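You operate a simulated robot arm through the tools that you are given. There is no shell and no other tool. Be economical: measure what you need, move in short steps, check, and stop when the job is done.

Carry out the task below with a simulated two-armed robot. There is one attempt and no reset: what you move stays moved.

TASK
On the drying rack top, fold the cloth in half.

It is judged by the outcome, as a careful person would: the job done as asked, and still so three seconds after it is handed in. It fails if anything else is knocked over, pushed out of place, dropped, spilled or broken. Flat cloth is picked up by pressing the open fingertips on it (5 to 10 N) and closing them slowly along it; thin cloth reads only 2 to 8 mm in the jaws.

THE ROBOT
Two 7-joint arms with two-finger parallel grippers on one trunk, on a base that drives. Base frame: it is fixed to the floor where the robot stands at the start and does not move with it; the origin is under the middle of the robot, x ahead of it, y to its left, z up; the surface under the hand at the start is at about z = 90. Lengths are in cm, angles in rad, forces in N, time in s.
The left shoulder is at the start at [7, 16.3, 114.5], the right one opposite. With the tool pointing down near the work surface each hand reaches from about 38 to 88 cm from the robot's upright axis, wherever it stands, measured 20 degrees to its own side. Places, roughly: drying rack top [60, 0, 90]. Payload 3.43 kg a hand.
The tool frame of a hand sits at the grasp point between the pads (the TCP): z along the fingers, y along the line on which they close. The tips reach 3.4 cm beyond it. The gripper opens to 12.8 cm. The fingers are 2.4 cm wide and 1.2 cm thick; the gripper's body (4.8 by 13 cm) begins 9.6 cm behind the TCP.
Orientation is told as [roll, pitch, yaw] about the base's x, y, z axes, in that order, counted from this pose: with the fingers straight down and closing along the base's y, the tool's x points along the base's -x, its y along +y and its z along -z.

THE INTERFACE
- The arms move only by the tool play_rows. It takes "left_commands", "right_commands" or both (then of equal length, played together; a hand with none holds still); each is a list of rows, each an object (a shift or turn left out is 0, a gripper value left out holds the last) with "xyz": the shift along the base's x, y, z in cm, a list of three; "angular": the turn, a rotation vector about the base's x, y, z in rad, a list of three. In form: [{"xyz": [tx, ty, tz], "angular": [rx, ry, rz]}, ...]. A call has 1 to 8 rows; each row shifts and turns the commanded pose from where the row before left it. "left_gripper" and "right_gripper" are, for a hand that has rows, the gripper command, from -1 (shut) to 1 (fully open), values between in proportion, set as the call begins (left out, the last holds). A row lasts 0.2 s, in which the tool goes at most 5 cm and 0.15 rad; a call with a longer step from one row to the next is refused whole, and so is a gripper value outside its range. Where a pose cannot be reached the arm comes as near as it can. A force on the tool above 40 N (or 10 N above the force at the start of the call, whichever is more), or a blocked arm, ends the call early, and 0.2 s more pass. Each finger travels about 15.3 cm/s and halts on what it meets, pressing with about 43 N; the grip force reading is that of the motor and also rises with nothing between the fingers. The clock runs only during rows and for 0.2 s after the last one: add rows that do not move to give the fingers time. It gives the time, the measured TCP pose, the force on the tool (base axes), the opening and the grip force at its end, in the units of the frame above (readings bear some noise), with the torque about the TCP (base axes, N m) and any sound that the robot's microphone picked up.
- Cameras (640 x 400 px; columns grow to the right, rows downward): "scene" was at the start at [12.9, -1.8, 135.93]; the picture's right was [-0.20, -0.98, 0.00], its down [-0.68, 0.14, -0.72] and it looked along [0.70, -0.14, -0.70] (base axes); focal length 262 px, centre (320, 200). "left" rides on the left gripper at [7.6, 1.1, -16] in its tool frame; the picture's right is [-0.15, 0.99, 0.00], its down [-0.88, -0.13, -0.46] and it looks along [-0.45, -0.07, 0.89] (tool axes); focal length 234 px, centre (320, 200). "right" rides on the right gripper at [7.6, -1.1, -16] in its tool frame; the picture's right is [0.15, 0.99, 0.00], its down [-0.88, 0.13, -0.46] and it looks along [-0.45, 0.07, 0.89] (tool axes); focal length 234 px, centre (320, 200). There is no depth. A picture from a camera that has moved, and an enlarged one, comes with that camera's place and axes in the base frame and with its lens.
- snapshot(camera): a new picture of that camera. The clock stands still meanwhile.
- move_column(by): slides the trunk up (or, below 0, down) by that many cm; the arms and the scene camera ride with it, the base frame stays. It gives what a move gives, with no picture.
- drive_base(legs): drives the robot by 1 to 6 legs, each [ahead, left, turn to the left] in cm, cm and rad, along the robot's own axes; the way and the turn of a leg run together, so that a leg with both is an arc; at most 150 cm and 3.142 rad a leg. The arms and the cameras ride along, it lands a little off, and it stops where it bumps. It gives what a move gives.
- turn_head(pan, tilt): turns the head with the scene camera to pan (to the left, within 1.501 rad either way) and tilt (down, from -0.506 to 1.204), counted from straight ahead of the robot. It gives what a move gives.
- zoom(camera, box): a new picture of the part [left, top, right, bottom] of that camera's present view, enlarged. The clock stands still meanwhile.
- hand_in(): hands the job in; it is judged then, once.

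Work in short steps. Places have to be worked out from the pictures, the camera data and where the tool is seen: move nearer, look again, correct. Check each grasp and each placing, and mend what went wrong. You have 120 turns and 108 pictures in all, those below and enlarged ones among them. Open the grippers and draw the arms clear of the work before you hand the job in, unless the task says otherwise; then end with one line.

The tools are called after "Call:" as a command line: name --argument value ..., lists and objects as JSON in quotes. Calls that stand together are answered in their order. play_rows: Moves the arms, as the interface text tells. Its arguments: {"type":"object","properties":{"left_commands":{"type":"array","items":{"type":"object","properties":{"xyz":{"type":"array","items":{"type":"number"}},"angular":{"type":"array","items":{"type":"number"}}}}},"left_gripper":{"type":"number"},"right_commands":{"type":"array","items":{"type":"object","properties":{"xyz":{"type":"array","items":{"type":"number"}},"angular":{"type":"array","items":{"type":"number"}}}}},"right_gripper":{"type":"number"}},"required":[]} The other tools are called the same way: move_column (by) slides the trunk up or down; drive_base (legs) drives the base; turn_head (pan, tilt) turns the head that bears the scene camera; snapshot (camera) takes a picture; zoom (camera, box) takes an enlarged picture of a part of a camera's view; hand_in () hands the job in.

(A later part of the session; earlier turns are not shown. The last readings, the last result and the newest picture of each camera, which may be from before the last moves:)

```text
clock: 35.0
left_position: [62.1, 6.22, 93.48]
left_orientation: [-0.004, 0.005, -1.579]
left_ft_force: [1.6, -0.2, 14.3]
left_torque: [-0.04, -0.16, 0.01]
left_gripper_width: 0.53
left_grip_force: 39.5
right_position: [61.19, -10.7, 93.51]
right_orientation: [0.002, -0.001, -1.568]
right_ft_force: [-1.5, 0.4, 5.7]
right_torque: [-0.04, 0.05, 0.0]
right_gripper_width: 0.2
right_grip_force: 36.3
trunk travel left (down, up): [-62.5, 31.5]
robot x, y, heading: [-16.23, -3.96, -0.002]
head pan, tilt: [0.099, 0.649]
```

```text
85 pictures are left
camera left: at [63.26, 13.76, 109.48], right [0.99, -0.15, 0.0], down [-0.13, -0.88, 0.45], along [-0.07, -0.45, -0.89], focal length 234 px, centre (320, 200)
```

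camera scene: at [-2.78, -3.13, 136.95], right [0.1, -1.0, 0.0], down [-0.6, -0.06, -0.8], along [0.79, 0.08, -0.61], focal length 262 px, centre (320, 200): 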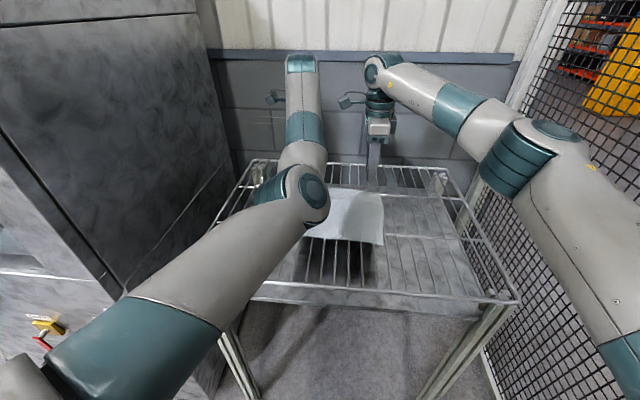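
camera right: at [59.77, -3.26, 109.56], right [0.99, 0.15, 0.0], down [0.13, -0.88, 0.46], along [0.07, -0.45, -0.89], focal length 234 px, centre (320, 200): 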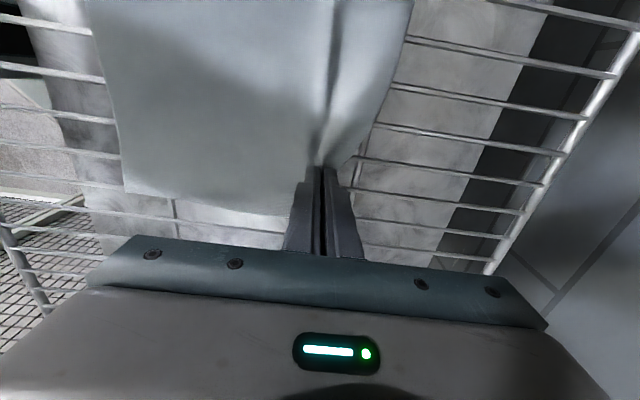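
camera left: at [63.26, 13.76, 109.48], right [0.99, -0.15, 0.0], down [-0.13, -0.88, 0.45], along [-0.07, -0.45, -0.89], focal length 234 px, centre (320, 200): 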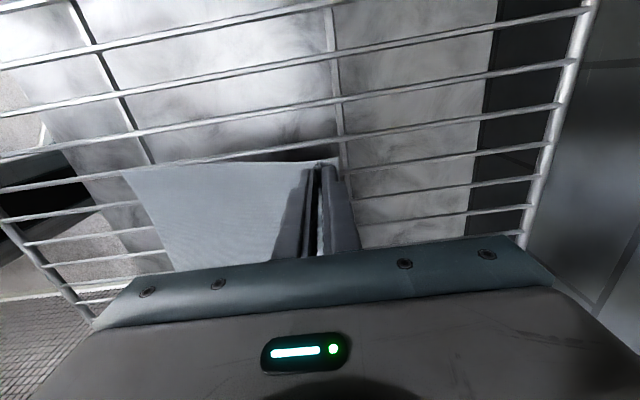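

Both hold cloth (5 mm and 2 mm). I lift both 4 cm and check.

Call:
play_rows --left_commands '[{"xyz": [0, 0, 1]}, {"xyz": [0, 0, 1]}, {"xyz": [0, 0, 1]}, {"xyz": [0, 0, 1]}, {"xyz": [0, 0, 0]}]' --right_commands '[{"xyz": [0, 0, 1]}, {"xyz": [0, 0, 1]}, {"xyz": [0, 0, 1]}, {"xyz": [0, 0, 1]}, {"xyz": [0, 0, 0]}]'

Call:
snapshot --camera "left"

Call:
snapshot --camera "right"

Call:
snapshot --camera "scene"

```text
clock: 36.1
left_position: [62.35, 6.31, 97.41]
left_orientation: [-0.006, 0.005, -1.577]
left_ft_force: [-0.6, 0.5, 0.0]
left_torque: [-0.04, 0.01, -0.01]
left_gripper_width: 0.48
left_grip_force: 39.4
right_position: [61.38, -10.73, 97.38]
right_orientation: [-0.001, -0.001, -1.568]
right_ft_force: [-0.7, 0.1, -0.7]
right_torque: [-0.01, -0.01, -0.04]
right_gripper_width: 0.22
right_grip_force: 36.5
trunk travel left (down, up): [-62.5, 31.5]
robot x, y, heading: [-16.48, -3.65, 0.004]
head pan, tilt: [0.099, 0.649]
```

```text
84 pictures are left
camera left: at [63.53, 13.77, 113.37], right [0.99, -0.15, -0.01], down [-0.13, -0.88, 0.45], along [-0.07, -0.45, -0.89], focal length 234 px, centre (320, 200)
```

left: 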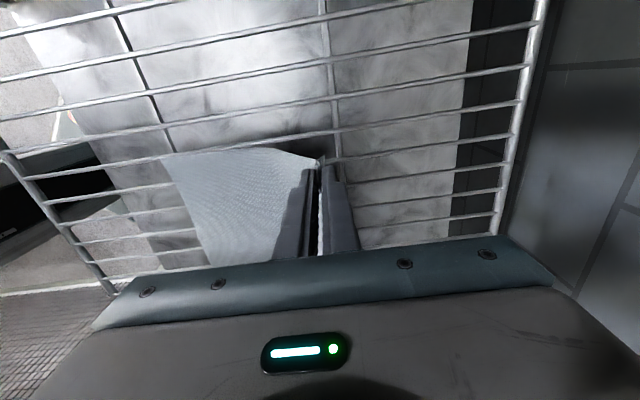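

```text
83 pictures are left
camera right: at [60.03, -3.2, 113.31], right [0.99, 0.15, 0.0], down [0.13, -0.88, 0.46], along [0.07, -0.45, -0.89], focal length 234 px, centre (320, 200)
```

right: 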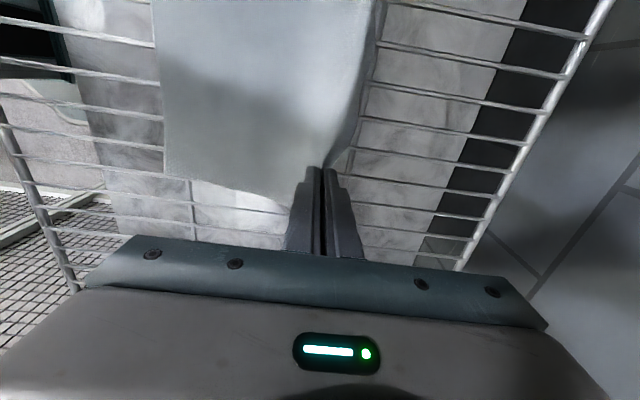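

```text
82 pictures are left
camera scene: at [-2.79, -3.19, 136.95], right [0.1, -1.0, 0.0], down [-0.6, -0.06, -0.8], along [0.79, 0.08, -0.61], focal length 262 px, centre (320, 200)
```

scene: 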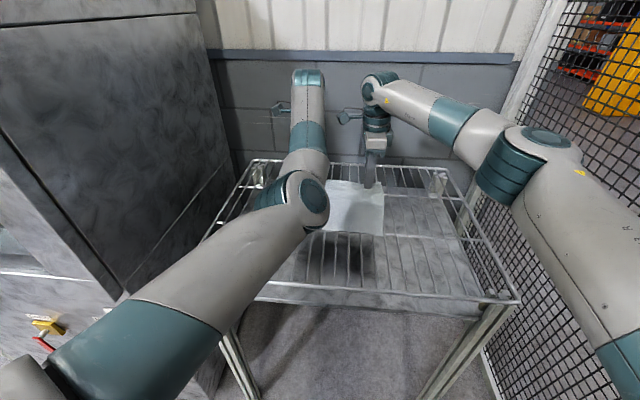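

Both corners are held. The near edge now sits at about x 46, so the fold line is near x≈56 and the hands must travel about 15 cm back. I lift a bit more and drive back in steps, following an arc.

Call:
play_rows --left_commands '[{"xyz": [0, 0, 1]}, {"xyz": [0, 0, 1]}, {"xyz": [0, 0, 0]}]' --right_commands '[{"xyz": [0, 0, 1]}, {"xyz": [0.4, 0, 1]}, {"xyz": [0.3, 0, 0]}]'

Call:
drive_base --legs '[[-5, 0, 0]]'

Call:
snapshot --camera "left"

Call:
snapshot --camera "right"

```text
clock: 37.0
left_position: [62.4, 6.42, 99.37]
left_orientation: [-0.006, 0.004, -1.578]
left_ft_force: [0.9, -0.7, 0.5]
left_torque: [0.04, 0.01, -0.04]
left_gripper_width: 0.47
left_grip_force: 39.5
right_position: [62.08, -10.66, 99.3]
right_orientation: [0.0, 0.002, -1.567]
right_ft_force: [0.0, 1.0, -1.1]
right_torque: [0.0, 0.0, -0.02]
right_gripper_width: 0.19
right_grip_force: 36.8
trunk travel left (down, up): [-62.5, 31.5]
robot x, y, heading: [-16.48, -3.57, 0.0]
head pan, tilt: [0.099, 0.649]
```

```text
clock: 37.9
left_position: [57.52, 6.32, 99.31]
left_orientation: [-0.005, 0.004, -1.576]
left_ft_force: [0.5, 0.5, -0.6]
left_torque: [-0.01, 0.04, 0.03]
left_gripper_width: 0.48
left_grip_force: 39.4
right_position: [57.27, -10.73, 99.28]
right_orientation: [-0.003, 0.0, -1.568]
right_ft_force: [-0.1, 0.2, 0.0]
right_torque: [-0.03, -0.02, 0.0]
right_gripper_width: 0.18
right_grip_force: 36.2
trunk travel left (down, up): [-62.5, 31.5]
robot x, y, heading: [-21.2, -3.87, -0.003]
head pan, tilt: [0.099, 0.649]
```

```text
81 pictures are left
camera left: at [58.72, 13.88, 115.2], right [0.99, -0.15, -0.01], down [-0.13, -0.88, 0.45], along [-0.07, -0.45, -0.89], focal length 234 px, centre (320, 200)
```

left: 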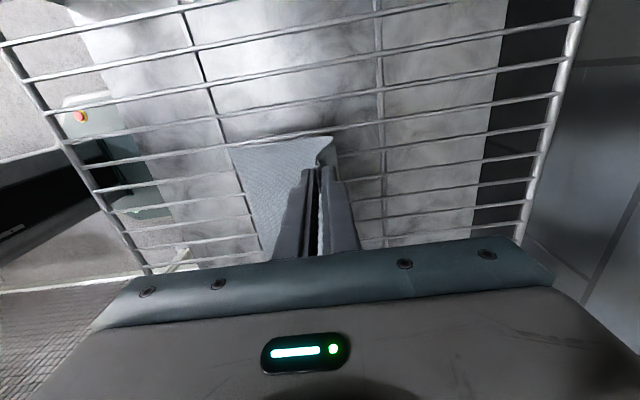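

```text
80 pictures are left
camera right: at [55.95, -3.17, 115.22], right [0.99, 0.15, 0.0], down [0.13, -0.88, 0.46], along [0.07, -0.45, -0.89], focal length 234 px, centre (320, 200)
```

right: 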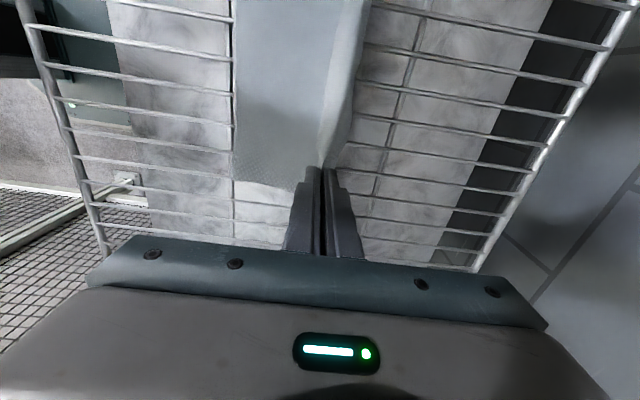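

The near edge stays at x≈48. I continue 5 cm back.

Call:
drive_base --legs '[[-5, 0, 0]]'

Call:
snapshot --camera "left"

Call:
snapshot --camera "right"

Call:
snapshot --camera "scene"

```text
clock: 38.8
left_position: [52.79, 6.38, 99.08]
left_orientation: [-0.008, 0.005, -1.579]
left_ft_force: [0.3, 0.6, 0.6]
left_torque: [0.0, -0.03, -0.01]
left_gripper_width: 0.48
left_grip_force: 39.5
right_position: [52.47, -10.71, 99.06]
right_orientation: [-0.004, 0.001, -1.568]
right_ft_force: [0.4, 0.0, -0.7]
right_torque: [-0.03, 0.01, -0.01]
right_gripper_width: 0.21
right_grip_force: 36.8
trunk travel left (down, up): [-62.5, 31.5]
robot x, y, heading: [-26.57, -3.76, -0.004]
head pan, tilt: [0.099, 0.649]
```

```text
79 pictures are left
camera left: at [53.97, 13.86, 115.12], right [0.99, -0.15, -0.01], down [-0.13, -0.88, 0.45], along [-0.08, -0.45, -0.89], focal length 234 px, centre (320, 200)
```

left: 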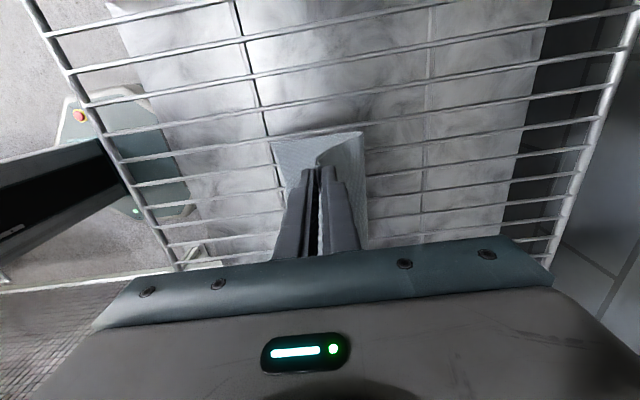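

```text
78 pictures are left
camera right: at [51.19, -3.22, 115.15], right [0.99, 0.15, 0.0], down [0.13, -0.88, 0.46], along [0.07, -0.45, -0.89], focal length 234 px, centre (320, 200)
```

right: 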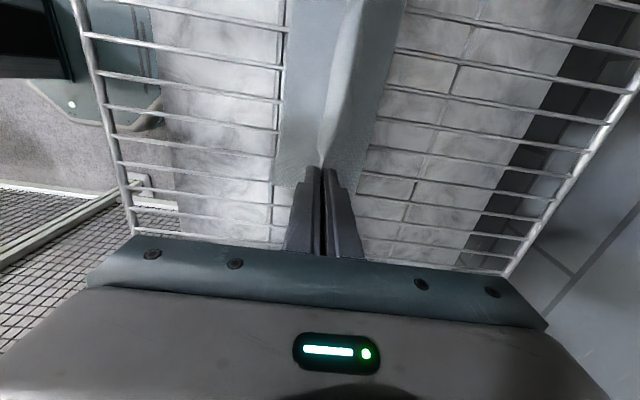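

```text
77 pictures are left
camera scene: at [-12.37, -3.17, 136.91], right [0.1, -1.0, 0.0], down [-0.6, -0.06, -0.8], along [0.79, 0.08, -0.61], focal length 262 px, centre (320, 200)
```

scene: 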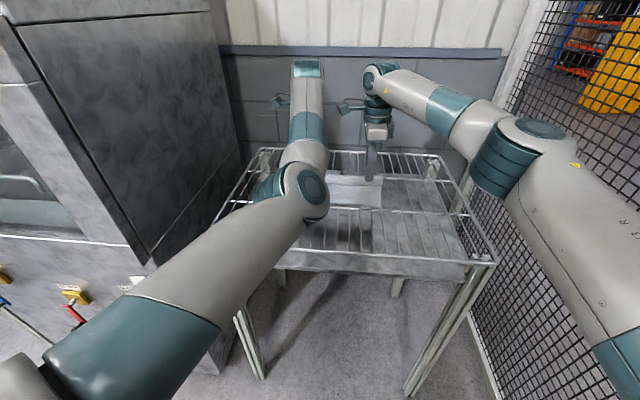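

Fold is progressing nicely: near edge at 47.5, fold line forming at about 58. I lower 3 cm and go 3.5 cm further back.

Call:
play_rows --left_commands '[{"xyz": [0, 0, -1]}, {"xyz": [0, 0, -1]}, {"xyz": [0, 0, -1]}, {"xyz": [0, 0, 0]}]' --right_commands '[{"xyz": [0, 0, -1]}, {"xyz": [0, 0, -1]}, {"xyz": [0, 0, -1]}, {"xyz": [0, 0, 0]}]'

Call:
drive_base --legs '[[-3.5, 0, 0]]'

Call:
snapshot --camera "left"

Call:
snapshot --camera "right"

```text
clock: 39.8
left_position: [52.54, 6.31, 96.23]
left_orientation: [-0.004, 0.005, -1.579]
left_ft_force: [0.0, -0.7, 1.0]
left_torque: [-0.04, 0.03, 0.03]
left_gripper_width: 0.49
left_grip_force: 39.1
right_position: [52.34, -10.82, 96.14]
right_orientation: [0.0, 0.002, -1.567]
right_ft_force: [-0.7, 0.3, -0.4]
right_torque: [0.02, 0.03, 0.01]
right_gripper_width: 0.18
right_grip_force: 37.0
trunk travel left (down, up): [-62.5, 31.5]
robot x, y, heading: [-25.92, -4.01, -0.0]
head pan, tilt: [0.099, 0.649]
```

```text
clock: 40.6
left_position: [49.37, 6.36, 96.12]
left_orientation: [-0.009, 0.005, -1.576]
left_ft_force: [-0.8, -0.3, -0.6]
left_torque: [-0.03, 0.02, -0.01]
left_gripper_width: 0.46
left_grip_force: 39.4
right_position: [48.96, -10.78, 96.1]
right_orientation: [-0.004, 0.0, -1.568]
right_ft_force: [-0.6, 0.7, 0.0]
right_torque: [0.0, 0.0, 0.01]
right_gripper_width: 0.19
right_grip_force: 36.8
trunk travel left (down, up): [-62.5, 31.5]
robot x, y, heading: [-29.68, -3.93, 0.004]
head pan, tilt: [0.099, 0.649]
```

```text
76 pictures are left
camera left: at [50.47, 13.92, 112.05], right [0.99, -0.15, -0.01], down [-0.13, -0.88, 0.45], along [-0.08, -0.45, -0.89], focal length 234 px, centre (320, 200)
```

left: 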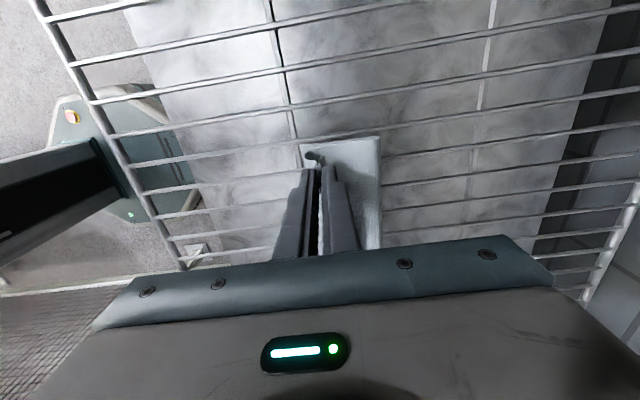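

```text
75 pictures are left
camera right: at [47.72, -3.23, 112.06], right [0.99, 0.15, 0.0], down [0.13, -0.88, 0.46], along [0.07, -0.45, -0.89], focal length 234 px, centre (320, 200)
```

right: 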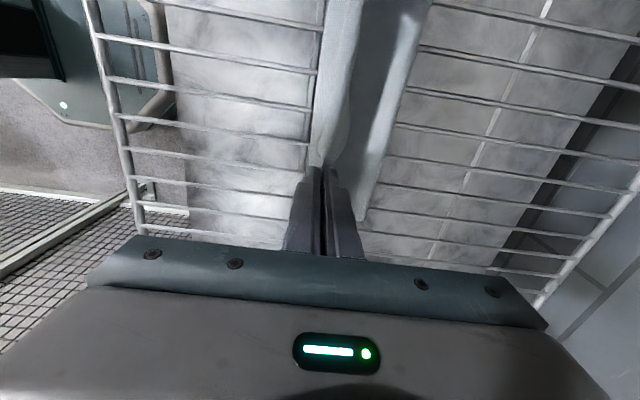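

The top layer is nearly over. With the ruck and flap included, about 3.5 cm of cloth lies beyond the grip, so I bring the hands forward 2 cm while lowering so the unrolled edge will meet the near edge.

Call:
play_rows --left_commands '[{"xyz": [0.7, 0, -0.5]}, {"xyz": [0.7, 0, -0.5]}, {"xyz": [0.6, 0, -0.5]}, {"xyz": [0, 0, -0.2]}, {"xyz": [0, 0, 0]}]' --right_commands '[{"xyz": [0.7, 0, -0.5]}, {"xyz": [0.7, 0, -0.5]}, {"xyz": [0.8, 0, -0.5]}, {"xyz": [0, 0, -0.2]}, {"xyz": [0, 0, 0]}]'

Call:
play_rows --left_commands '[{"xyz": [0, 0, 0]}, {"xyz": [0, 0, 0]}, {"xyz": [0, 0, 0]}]' --right_commands '[{"xyz": [0, 0, 0]}, {"xyz": [0, 0, 0]}, {"xyz": [0, 0, 0]}]' --left_gripper -0.6 --right_gripper -0.6

Call:
play_rows --left_commands '[{"xyz": [0, 0, 1]}, {"xyz": [0, 0, 2]}, {"xyz": [0, 0, 3]}, {"xyz": [0, 0, 0]}]' --right_commands '[{"xyz": [0, 0, 1]}, {"xyz": [0, 0, 2]}, {"xyz": [0, 0, 3]}, {"xyz": [0, 0, 0]}]'

Call:
snapshot --camera "left"

Call:
snapshot --camera "right"

```text
clock: 41.9
left_position: [51.07, 6.33, 94.6]
left_orientation: [-0.006, 0.005, -1.578]
left_ft_force: [0.0, 1.0, 0.1]
left_torque: [-0.01, -0.04, 0.01]
left_gripper_width: 0.46
left_grip_force: 39.5
right_position: [50.93, -10.66, 94.55]
right_orientation: [-0.001, -0.001, -1.568]
right_ft_force: [-0.7, -0.4, -0.1]
right_torque: [0.02, 0.03, 0.01]
right_gripper_width: 0.18
right_grip_force: 36.8
trunk travel left (down, up): [-62.5, 31.5]
robot x, y, heading: [-29.51, -3.91, -0.0]
head pan, tilt: [0.099, 0.649]
```

```text
clock: 42.6
left_position: [51.11, 6.37, 94.4]
left_orientation: [-0.006, 0.004, -1.574]
left_ft_force: [-0.4, 0.6, -0.3]
left_torque: [0.0, 0.01, 0.03]
left_gripper_width: 2.57
left_grip_force: 0.1
right_position: [51.08, -10.66, 94.47]
right_orientation: [-0.002, 0.0, -1.568]
right_ft_force: [1.1, 0.8, 0.2]
right_torque: [0.01, 0.02, 0.01]
right_gripper_width: 2.56
right_grip_force: 0.1
trunk travel left (down, up): [-62.5, 31.5]
robot x, y, heading: [-29.66, -3.79, 0.001]
head pan, tilt: [0.099, 0.649]
```

```text
clock: 43.6
left_position: [51.13, 6.43, 100.59]
left_orientation: [-0.007, 0.006, -1.576]
left_ft_force: [0.1, -0.2, -0.5]
left_torque: [0.03, 0.03, 0.02]
left_gripper_width: 2.56
left_grip_force: 0.1
right_position: [51.0, -10.78, 100.48]
right_orientation: [-0.002, -0.001, -1.567]
right_ft_force: [-0.7, -0.2, -0.1]
right_torque: [0.02, 0.01, -0.02]
right_gripper_width: 2.53
right_grip_force: 0.0
trunk travel left (down, up): [-62.5, 31.5]
robot x, y, heading: [-29.56, -4.26, 0.0]
head pan, tilt: [0.099, 0.649]
```

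```text
74 pictures are left
camera left: at [52.43, 13.87, 116.53], right [0.99, -0.15, -0.01], down [-0.13, -0.88, 0.45], along [-0.08, -0.45, -0.89], focal length 234 px, centre (320, 200)
```

left: 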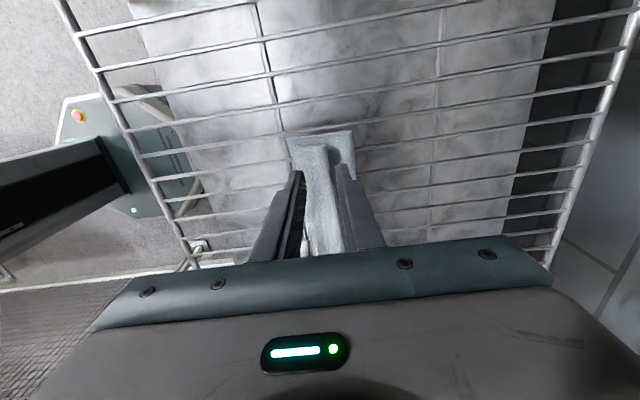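

```text
73 pictures are left
camera right: at [49.8, -3.33, 116.5], right [0.99, 0.15, 0.0], down [0.14, -0.88, 0.46], along [0.07, -0.45, -0.89], focal length 234 px, centre (320, 200)
```

right: 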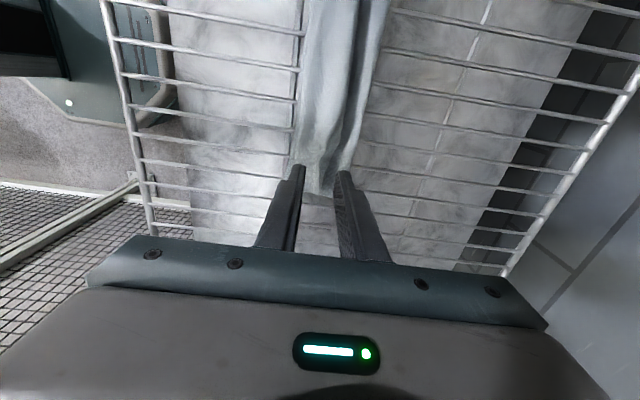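

Released, but the top edge is bunched. I raise both hands and move them apart for a clear look.

Call:
play_rows --left_commands '[{"xyz": [0, 0, 3]}, {"xyz": [1, 2, 2]}, {"xyz": [1, 3, 0]}, {"xyz": [1, 3, 0]}, {"xyz": [1, 3, 0]}, {"xyz": [0, 3, 0]}]' --right_commands '[{"xyz": [0, 0, 3]}, {"xyz": [0, -2, 2]}, {"xyz": [0, -3, 2]}, {"xyz": [0, -3, 0]}, {"xyz": [0, -3, 0]}, {"xyz": [0, 0, 0]}]'

Call:
turn_head --pan 0.0 --tilt 0.6

Call:
snapshot --camera "scene"

Call:
snapshot --camera "right"

Call:
snapshot --camera "left"

```text
clock: 45.0
left_position: [52.66, 20.22, 105.64]
left_orientation: [-0.006, 0.004, -1.577]
left_ft_force: [0.6, -0.6, -0.5]
left_torque: [-0.01, 0.0, 0.0]
left_gripper_width: 2.56
left_grip_force: 0.2
left hand out of reach, approached as far as the arm can: row 2, 3, 4, 5
right_position: [50.94, -21.58, 107.48]
right_orientation: [0.0, 0.0, -1.566]
right_ft_force: [-0.6, -0.7, -0.2]
right_torque: [-0.03, -0.01, -0.02]
right_gripper_width: 2.55
right_grip_force: 0.1
trunk travel left (down, up): [-62.5, 31.5]
robot x, y, heading: [-29.28, -3.79, -0.002]
head pan, tilt: [0.099, 0.649]
```

```text
clock: 45.7
left_position: [52.65, 20.07, 105.56]
left_orientation: [-0.007, 0.006, -1.576]
left_ft_force: [0.6, -0.1, -0.2]
left_torque: [-0.02, 0.02, -0.02]
left_gripper_width: 2.55
left_grip_force: 0.1
right_position: [51.07, -21.81, 107.52]
right_orientation: [-0.003, -0.001, -1.567]
right_ft_force: [-0.1, 0.6, -0.4]
right_torque: [0.03, 0.0, 0.01]
right_gripper_width: 2.55
right_grip_force: 0.0
trunk travel left (down, up): [-62.5, 31.5]
robot x, y, heading: [-29.2, -4.2, -0.004]
head pan, tilt: [0.0, 0.6]
```

```text
72 pictures are left
camera scene: at [-15.83, -4.04, 137.38], right [0.0, -1.0, 0.0], down [-0.57, 0.0, -0.82], along [0.82, 0.0, -0.57], focal length 262 px, centre (320, 200)
```

scene: 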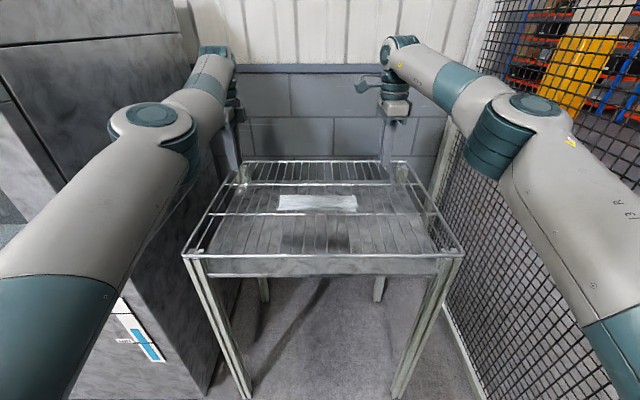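

```text
71 pictures are left
camera right: at [49.69, -14.29, 123.57], right [0.99, 0.15, 0.0], down [0.13, -0.88, 0.46], along [0.07, -0.45, -0.89], focal length 234 px, centre (320, 200)
```

right: 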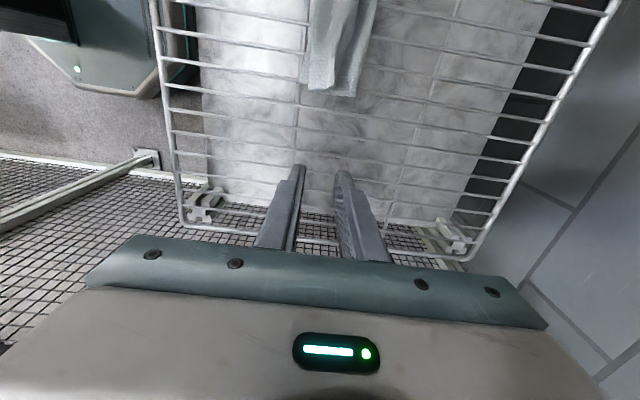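

```text
70 pictures are left
camera left: at [53.9, 27.55, 121.54], right [0.99, -0.15, -0.01], down [-0.13, -0.88, 0.45], along [-0.07, -0.45, -0.89], focal length 234 px, centre (320, 200)
```

left: 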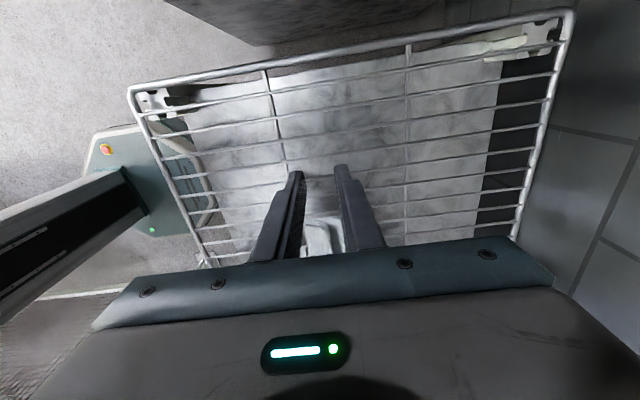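

Zoom in on the cloth from both views.

Call:
zoom --camera "scene" --box '[265, 175, 375, 230]'

Call:
zoom --camera "right" --box '[270, 0, 420, 110]'

```text
5.82 times, centred on (320, 202) of scene
camera zoom: at [-15.83, -4.04, 137.38], right [0.0, -1.0, 0.0], down [-0.57, 0.0, -0.82], along [0.82, 0.0, -0.57], focal length 1522 px, centre (320, 186)
```

zoom: 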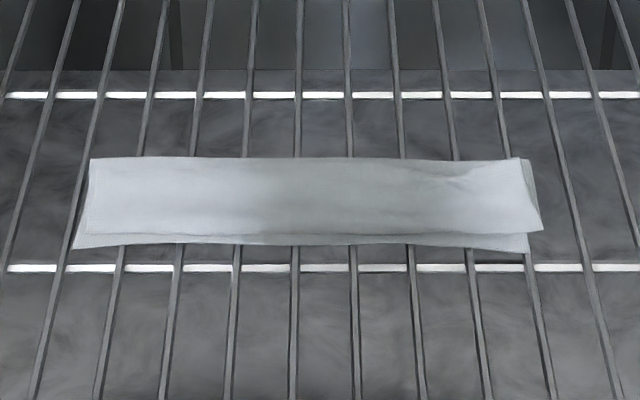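

```text
3.64 times, centred on (345, 55) of right
camera zoom: at [49.69, -14.29, 123.57], right [0.99, 0.15, 0.0], down [0.13, -0.88, 0.46], along [0.07, -0.45, -0.89], focal length 852 px, centre (229, 727)
```

zoom: 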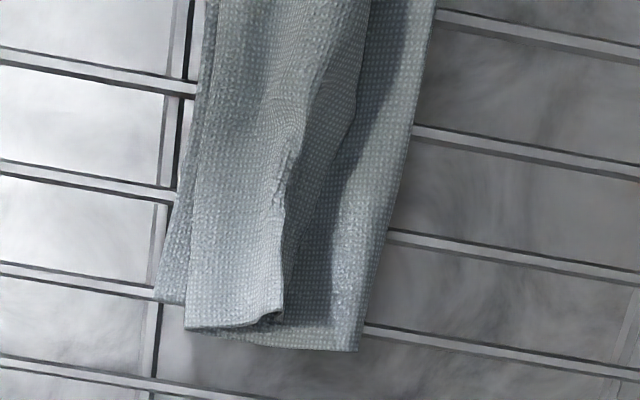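

The fold is made, but the gripped margin is turned back on top as a flap (raw edge at x≈52, facing away), and the packet is only 7 cm deep. I want a closer view of the flap along its length.

Call:
play_rows --right_commands '[{"xyz": [0, 3, 0]}, {"xyz": [0, 4, 0]}, {"xyz": [0, 4, 0]}, {"xyz": [0, 3, 0]}, {"xyz": [0, 0, 0]}]'

Call:
zoom --camera "right" --box '[200, 0, 480, 175]'

Call:
zoom --camera "left" --box '[220, 150, 420, 275]'

```text
clock: 46.9
left_position: [52.71, 20.22, 105.61]
left_orientation: [-0.008, 0.005, -1.576]
left_ft_force: [0.0, -0.2, -0.4]
left_torque: [0.01, 0.0, -0.02]
left_gripper_width: 2.54
left_grip_force: 0.1
right_position: [49.78, -8.23, 107.22]
right_orientation: [-0.002, -0.001, -1.568]
right_ft_force: [-0.3, -0.9, 0.2]
right_torque: [0.0, -0.01, 0.0]
right_gripper_width: 2.56
right_grip_force: 0.1
right hand out of reach, approached as far as the arm can: row 3, 4
trunk travel left (down, up): [-62.5, 31.5]
robot x, y, heading: [-30.05, -3.93, -0.001]
head pan, tilt: [0.0, 0.6]
```

```text
2.29 times, centred on (340, 88) of right
camera zoom: at [48.54, -0.76, 123.28], right [0.99, 0.15, 0.0], down [0.13, -0.88, 0.46], along [0.07, -0.45, -0.89], focal length 535 px, centre (274, 457)
```

zoom: 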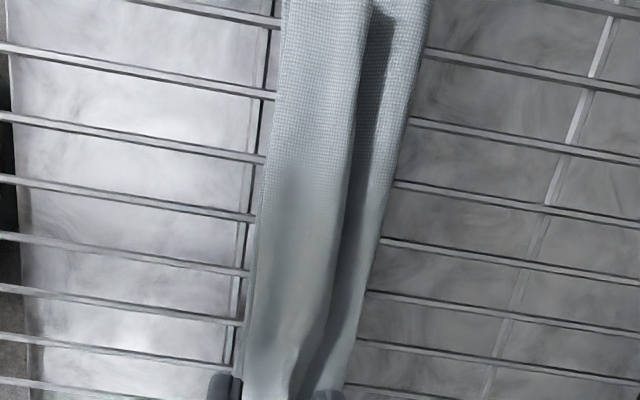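

```text
3.20 times, centred on (320, 212) of left
camera zoom: at [53.91, 27.54, 121.53], right [0.99, -0.15, -0.01], down [-0.13, -0.88, 0.45], along [-0.07, -0.45, -0.89], focal length 749 px, centre (320, 160)
```

zoom: 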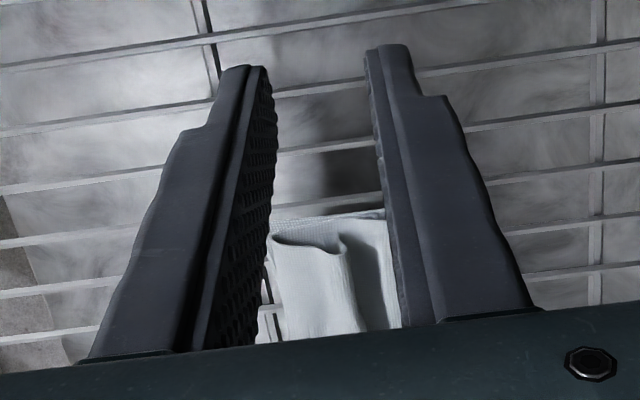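

Ambiguous whether the near side is a crease or the raw edge. I look closely at each end.

Call:
zoom --camera "scene" --box '[335, 190, 365, 225]'

Call:
zoom --camera "scene" --box '[270, 190, 300, 225]'

Call:
zoom --camera "left" --box '[295, 205, 350, 260]'

```text
11.43 times, centred on (350, 208) of scene
camera zoom: at [-15.82, -4.04, 137.38], right [0.0, -1.0, 0.0], down [-0.57, 0.0, -0.82], along [0.82, 0.0, -0.57], focal length 2989 px, centre (-23, 114)
```

zoom: 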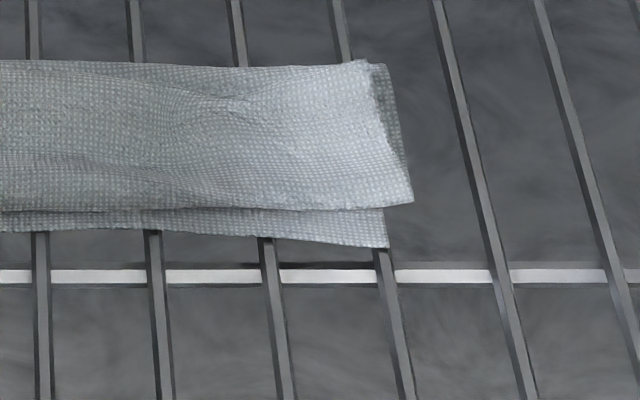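

```text
11.43 times, centred on (285, 208) of scene
camera zoom: at [-15.82, -4.04, 137.38], right [0.0, -1.0, 0.0], down [-0.57, 0.0, -0.82], along [0.82, 0.0, -0.57], focal length 2989 px, centre (720, 114)
```

zoom: 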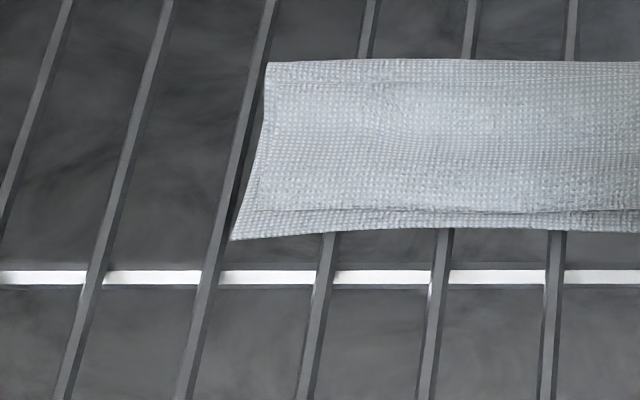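

```text
7.27 times, centred on (322, 232) of left
camera zoom: at [53.91, 27.54, 121.53], right [0.99, -0.15, -0.01], down [-0.13, -0.88, 0.45], along [-0.07, -0.45, -0.89], focal length 1703 px, centre (302, -36)
```

zoom: 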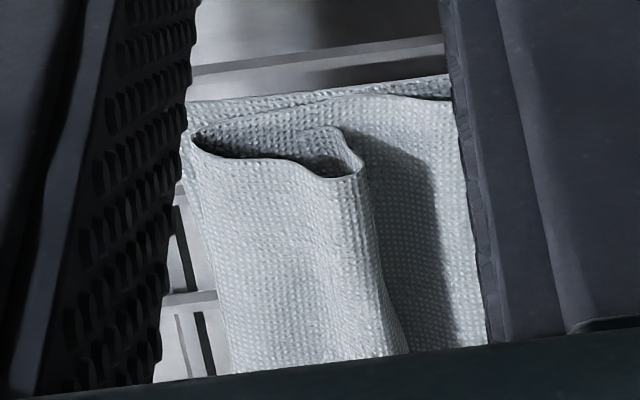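

Now clear: the margin is rolled up on top like a carpet roll, with unrolling direction toward the robot. So I can unroll it by pressing lightly on top with closed fingertips and dragging toward −x (by base drive). First I position both closed hands over the roll.

Call:
play_rows --left_commands '[{"xyz": [0, -3, 0]}, {"xyz": [0, -3, 0]}, {"xyz": [0, -3, 0]}, {"xyz": [0, -3, -2]}, {"xyz": [-0.5, -2, -2]}, {"xyz": [0, 0, -2]}, {"xyz": [0, 0, -1.5]}, {"xyz": [0, 0, 0]}]' --right_commands '[{"xyz": [0.7, -1, 0]}, {"xyz": [0.7, -1, -1]}, {"xyz": [0.4, -0.5, -1]}, {"xyz": [0, 0, -2]}, {"xyz": [0, 0, -2]}, {"xyz": [0, 0, -2]}, {"xyz": [0, 0, -1]}, {"xyz": [0, 0, 0]}]' --left_gripper -1 --right_gripper -1

Call:
snapshot --camera "left"

Call:
snapshot --camera "right"

```text
clock: 48.7
left_position: [51.67, 6.03, 98.07]
left_orientation: [-0.007, 0.004, -1.576]
left_ft_force: [-0.7, -0.1, -0.1]
left_torque: [-0.01, 0.0, 0.0]
left_gripper_width: 0.0
left_grip_force: 32.8
left hand out of reach, approached as far as the arm can: row 3
right_position: [51.59, -10.79, 98.47]
right_orientation: [-0.003, -0.001, -1.567]
right_ft_force: [-0.6, -0.5, -0.4]
right_torque: [-0.02, 0.02, 0.01]
right_gripper_width: 0.0
right_grip_force: 33.1
right hand out of reach, approached as far as the arm can: row 1, 3, 5, 7
trunk travel left (down, up): [-62.5, 31.5]
robot x, y, heading: [-29.28, -3.89, -0.005]
head pan, tilt: [0.0, 0.6]
```

```text
62 pictures are left
camera left: at [52.76, 13.54, 113.99], right [0.99, -0.15, -0.01], down [-0.13, -0.88, 0.45], along [-0.07, -0.45, -0.89], focal length 234 px, centre (320, 200)
```

left: 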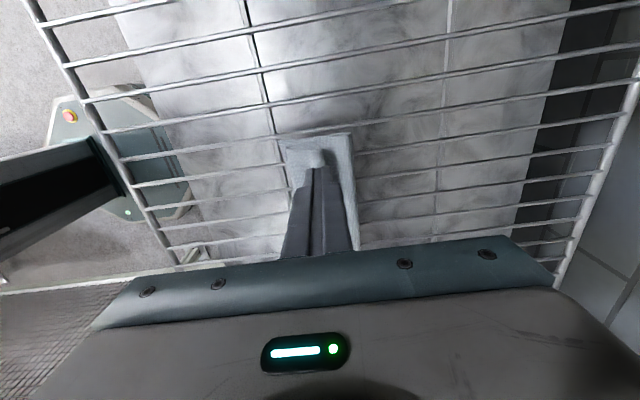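

```text
61 pictures are left
camera right: at [50.35, -3.25, 114.48], right [0.99, 0.15, 0.0], down [0.14, -0.88, 0.46], along [0.07, -0.45, -0.89], focal length 234 px, centre (320, 200)
```

right: 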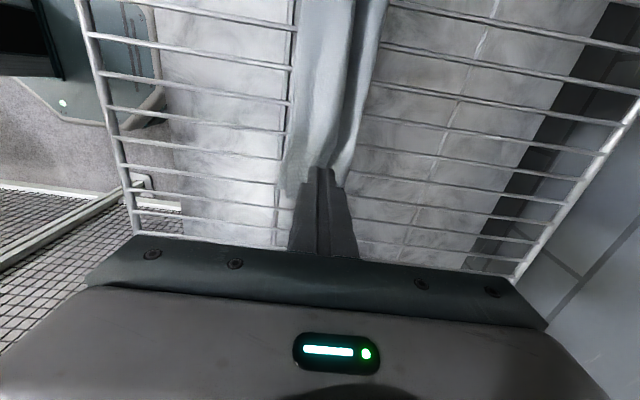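

Fingertips are over the roll's far half. I lower to near the roll's top.

Call:
play_rows --left_commands '[{"xyz": [-0.3, 0, -0.8]}, {"xyz": [0, 0, -0.8]}, {"xyz": [0, 0, -0.7]}, {"xyz": [0, 0, -0.5]}, {"xyz": [0, 0, -0.4]}, {"xyz": [0, 0, 0]}]' --right_commands '[{"xyz": [-0.4, 0, -1]}, {"xyz": [-0.4, 0, -0.9]}, {"xyz": [0, 0, -0.8]}, {"xyz": [0, 0, -0.5]}, {"xyz": [0, 0, -0.4]}, {"xyz": [0, 0, 0]}]'

Call:
snapshot --camera "left"

Call:
snapshot --camera "right"

```text
clock: 50.1
left_position: [51.26, 6.04, 94.96]
left_orientation: [-0.004, 0.006, -1.575]
left_ft_force: [-0.1, -0.4, 0.5]
left_torque: [0.0, 0.02, 0.01]
left_gripper_width: 0.0
left_grip_force: 32.7
right_position: [51.85, -10.48, 95.01]
right_orientation: [-0.007, -0.003, -1.566]
right_ft_force: [-0.3, 0.4, 0.1]
right_torque: [-0.01, -0.02, -0.03]
right_gripper_width: 0.0
right_grip_force: 32.5
right hand out of reach, approached as far as the arm can: row 1, 2
trunk travel left (down, up): [-62.5, 31.5]
robot x, y, heading: [-29.68, -3.86, -0.002]
head pan, tilt: [0.0, 0.6]
```

```text
60 pictures are left
camera left: at [52.48, 13.49, 110.85], right [0.99, -0.15, -0.01], down [-0.13, -0.88, 0.45], along [-0.07, -0.45, -0.89], focal length 234 px, centre (320, 200)
```

left: 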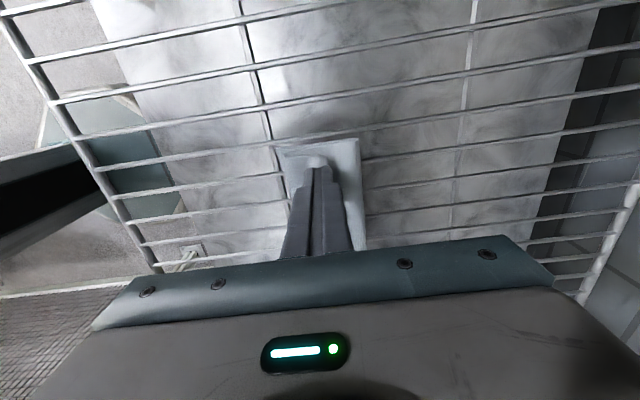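

```text
59 pictures are left
camera right: at [50.6, -2.94, 110.88], right [0.99, 0.15, 0.0], down [0.14, -0.88, 0.46], along [0.06, -0.45, -0.89], focal length 234 px, centre (320, 200)
```

right: 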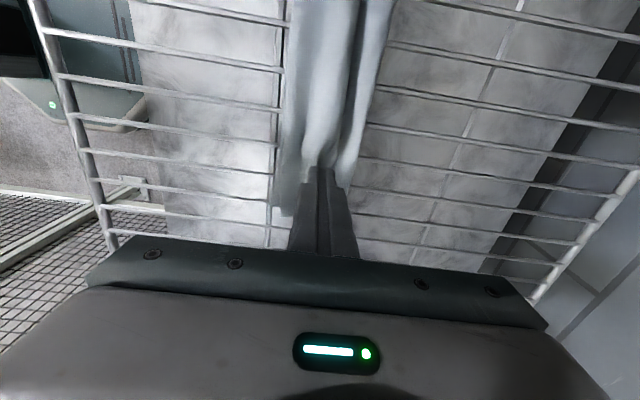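

Just about touching. I lower slightly more and start dragging back with the base.

Call:
play_rows --left_commands '[{"xyz": [0, 0, -0.3]}, {"xyz": [0, 0, -0.2]}, {"xyz": [0, 0, 0]}]' --right_commands '[{"xyz": [0, 0, -0.3]}, {"xyz": [0, 0, -0.2]}, {"xyz": [0, 0, 0]}]'

Call:
drive_base --legs '[[-2, 0, 0]]'

Call:
snapshot --camera "left"

Call:
snapshot --camera "right"

```text
clock: 50.9
left_position: [51.18, 6.11, 94.3]
left_orientation: [-0.007, 0.006, -1.575]
left_ft_force: [-0.4, -0.3, 0.5]
left_torque: [0.0, -0.02, 0.0]
left_gripper_width: 0.0
left_grip_force: 33.4
right_position: [51.86, -10.48, 94.36]
right_orientation: [-0.005, -0.002, -1.568]
right_ft_force: [0.2, 0.3, 0.5]
right_torque: [0.01, 0.02, 0.0]
right_gripper_width: 0.0
right_grip_force: 33.4
trunk travel left (down, up): [-62.5, 31.5]
robot x, y, heading: [-29.7, -3.78, 0.001]
head pan, tilt: [0.0, 0.6]
```

```text
clock: 51.7
left_position: [49.47, 6.05, 94.22]
left_orientation: [-0.008, 0.006, -1.575]
left_ft_force: [0.6, -0.3, 0.1]
left_torque: [0.0, 0.0, 0.01]
left_gripper_width: 0.0
left_grip_force: 33.2
right_position: [50.04, -10.47, 94.09]
right_orientation: [-0.007, -0.001, -1.567]
right_ft_force: [0.1, -0.8, -0.5]
right_torque: [-0.05, 0.01, 0.01]
right_gripper_width: 0.0
right_grip_force: 33.0
trunk travel left (down, up): [-62.5, 31.5]
robot x, y, heading: [-31.29, -3.84, 0.004]
head pan, tilt: [0.0, 0.6]
```

```text
58 pictures are left
camera left: at [50.71, 13.55, 110.07], right [0.99, -0.15, -0.01], down [-0.13, -0.88, 0.45], along [-0.08, -0.45, -0.89], focal length 234 px, centre (320, 200)
```

left: 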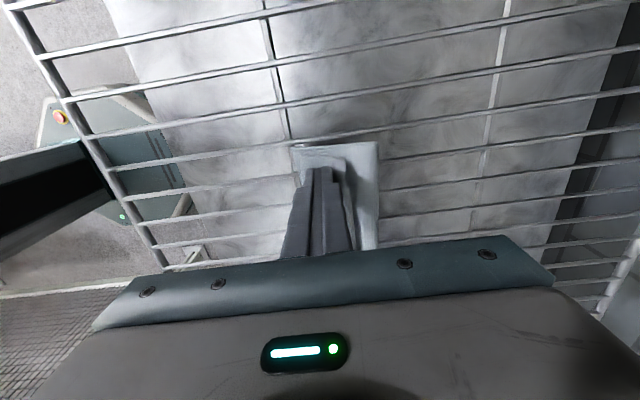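

```text
57 pictures are left
camera right: at [48.87, -2.92, 110.14], right [0.99, 0.15, -0.01], down [0.14, -0.88, 0.46], along [0.06, -0.45, -0.89], focal length 234 px, centre (320, 200)
```

right: 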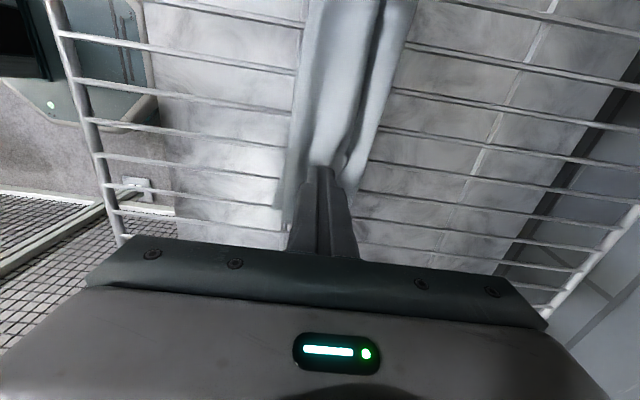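

The tips slid over the flap with under 1 N. I'll instead hook behind the roll: lift, go forward to x≈53.3, lower into the valley behind the roll and push it back.

Call:
play_rows --left_commands '[{"xyz": [0, 0, 1]}, {"xyz": [1.3, 0, 1]}, {"xyz": [1.3, 0, 0]}, {"xyz": [1.3, 0, 0]}, {"xyz": [0, 0, -1.2]}, {"xyz": [0, 0, -0.8]}, {"xyz": [0, 0, 0]}]' --right_commands '[{"xyz": [0, 0, 1]}, {"xyz": [1.1, 0, 1]}, {"xyz": [1.1, 0, 0]}, {"xyz": [1.1, 0, 0]}, {"xyz": [0, 0, -1.2]}, {"xyz": [0, 0, -0.8]}, {"xyz": [0, 0, 0]}]'

Call:
zoom --camera "left" --box '[240, 110, 420, 260]'

Call:
zoom --camera "right" --box '[240, 60, 440, 260]'

```text
clock: 53.3
left_position: [50.63, 6.03, 94.27]
left_orientation: [-0.007, 0.005, -1.576]
left_ft_force: [0.6, 0.1, 0.6]
left_torque: [0.01, 0.0, -0.01]
left_gripper_width: 0.01
left_grip_force: 33.3
left hand out of reach, approached as far as the arm can: row 3, 4
right_position: [49.94, -10.7, 93.82]
right_orientation: [-0.007, -0.002, -1.567]
right_ft_force: [-1.3, -0.3, -0.1]
right_torque: [-0.02, 0.0, 0.01]
right_gripper_width: 0.0
right_grip_force: 33.4
right hand out of reach, approached as far as the arm can: row 2, 3, 4
trunk travel left (down, up): [-62.5, 31.5]
robot x, y, heading: [-31.79, -3.76, -0.0]
head pan, tilt: [0.0, 0.6]
```

```text
2.67 times, centred on (330, 185) of left
camera zoom: at [51.83, 13.62, 110.23], right [0.99, -0.15, -0.01], down [-0.13, -0.88, 0.45], along [-0.08, -0.45, -0.89], focal length 624 px, centre (293, 240)
```

zoom: 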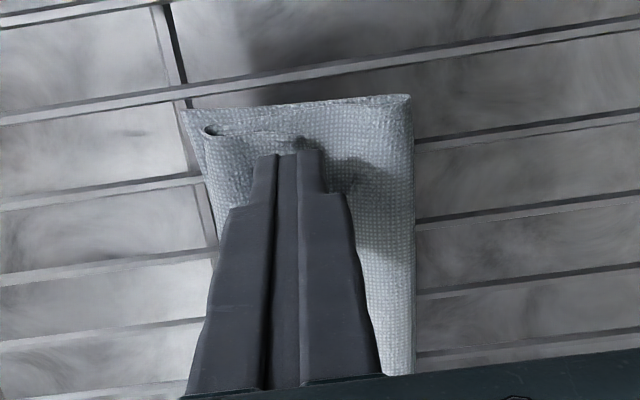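

```text
2.00 times, centred on (340, 160) of right
camera zoom: at [48.7, -3.07, 109.81], right [0.99, 0.15, -0.01], down [0.14, -0.88, 0.46], along [0.06, -0.45, -0.89], focal length 468 px, centre (280, 280)
```

zoom: 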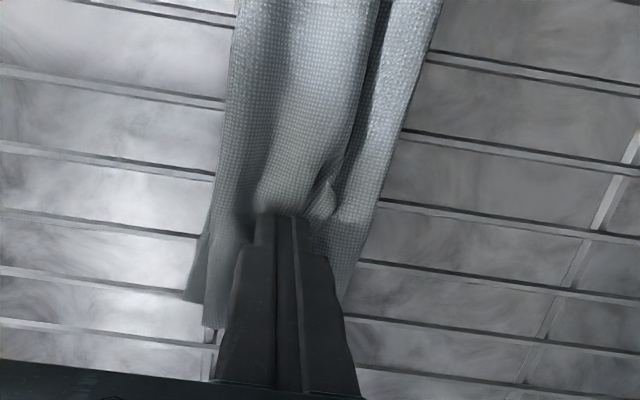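

Both arms are at full reach forward, so I lift and use the base: lift 2, drive forward 3, lower behind the roll.

Call:
play_rows --left_commands '[{"xyz": [0, 0, 1]}, {"xyz": [0, 0, 1]}, {"xyz": [0, 0, 0]}]' --right_commands '[{"xyz": [0, 0, 1]}, {"xyz": [0, 0, 1]}, {"xyz": [0, 0, 0]}]'

Call:
drive_base --legs '[[3.2, 0, 0]]'

Call:
zoom --camera "left" --box '[240, 110, 420, 260]'

Call:
zoom --camera "right" --box '[240, 60, 440, 260]'

```text
clock: 54.1
left_position: [50.87, 6.18, 96.28]
left_orientation: [-0.007, 0.005, -1.576]
left_ft_force: [-0.3, -0.5, -0.5]
left_torque: [0.01, 0.0, 0.01]
left_gripper_width: 0.02
left_grip_force: 33.2
right_position: [49.88, -10.73, 95.69]
right_orientation: [-0.005, -0.001, -1.568]
right_ft_force: [0.8, 0.3, -0.4]
right_torque: [0.02, -0.02, -0.03]
right_gripper_width: 0.01
right_grip_force: 33.0
trunk travel left (down, up): [-62.5, 31.5]
robot x, y, heading: [-31.32, -3.67, -0.002]
head pan, tilt: [0.0, 0.6]
```

```text
clock: 55.0
left_position: [53.69, 6.14, 96.49]
left_orientation: [-0.003, 0.005, -1.576]
left_ft_force: [0.0, 0.7, -0.7]
left_torque: [0.02, -0.02, -0.03]
left_gripper_width: 0.0
left_grip_force: 32.5
right_position: [52.87, -10.59, 95.92]
right_orientation: [-0.003, 0.0, -1.567]
right_ft_force: [-0.2, 0.1, -0.3]
right_torque: [0.0, -0.06, 0.02]
right_gripper_width: 0.01
right_grip_force: 32.9
trunk travel left (down, up): [-62.5, 31.5]
robot x, y, heading: [-28.31, -4.16, -0.004]
head pan, tilt: [0.0, 0.6]
```

```text
2.67 times, centred on (330, 185) of left
camera zoom: at [54.77, 13.64, 112.5], right [0.99, -0.15, 0.0], down [-0.13, -0.88, 0.45], along [-0.07, -0.45, -0.89], focal length 624 px, centre (293, 240)
```

zoom: 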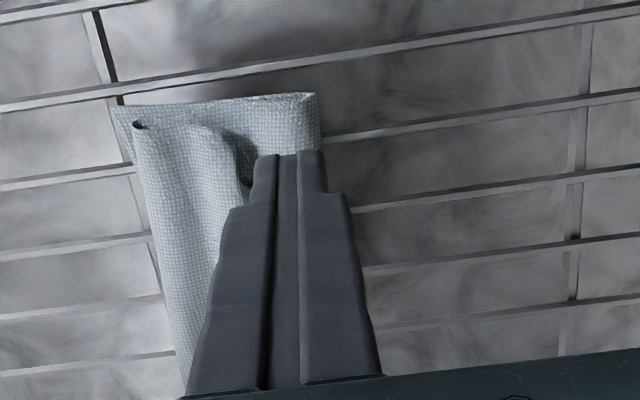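

```text
2.00 times, centred on (340, 160) of right
camera zoom: at [51.58, -3.04, 112.01], right [0.99, 0.15, 0.0], down [0.14, -0.88, 0.46], along [0.07, -0.45, -0.89], focal length 468 px, centre (280, 280)
```

zoom: 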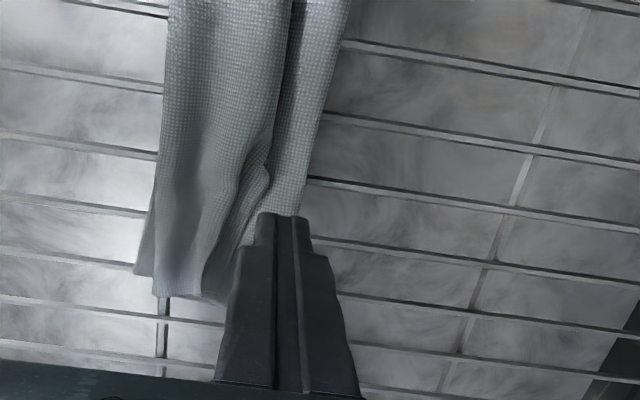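

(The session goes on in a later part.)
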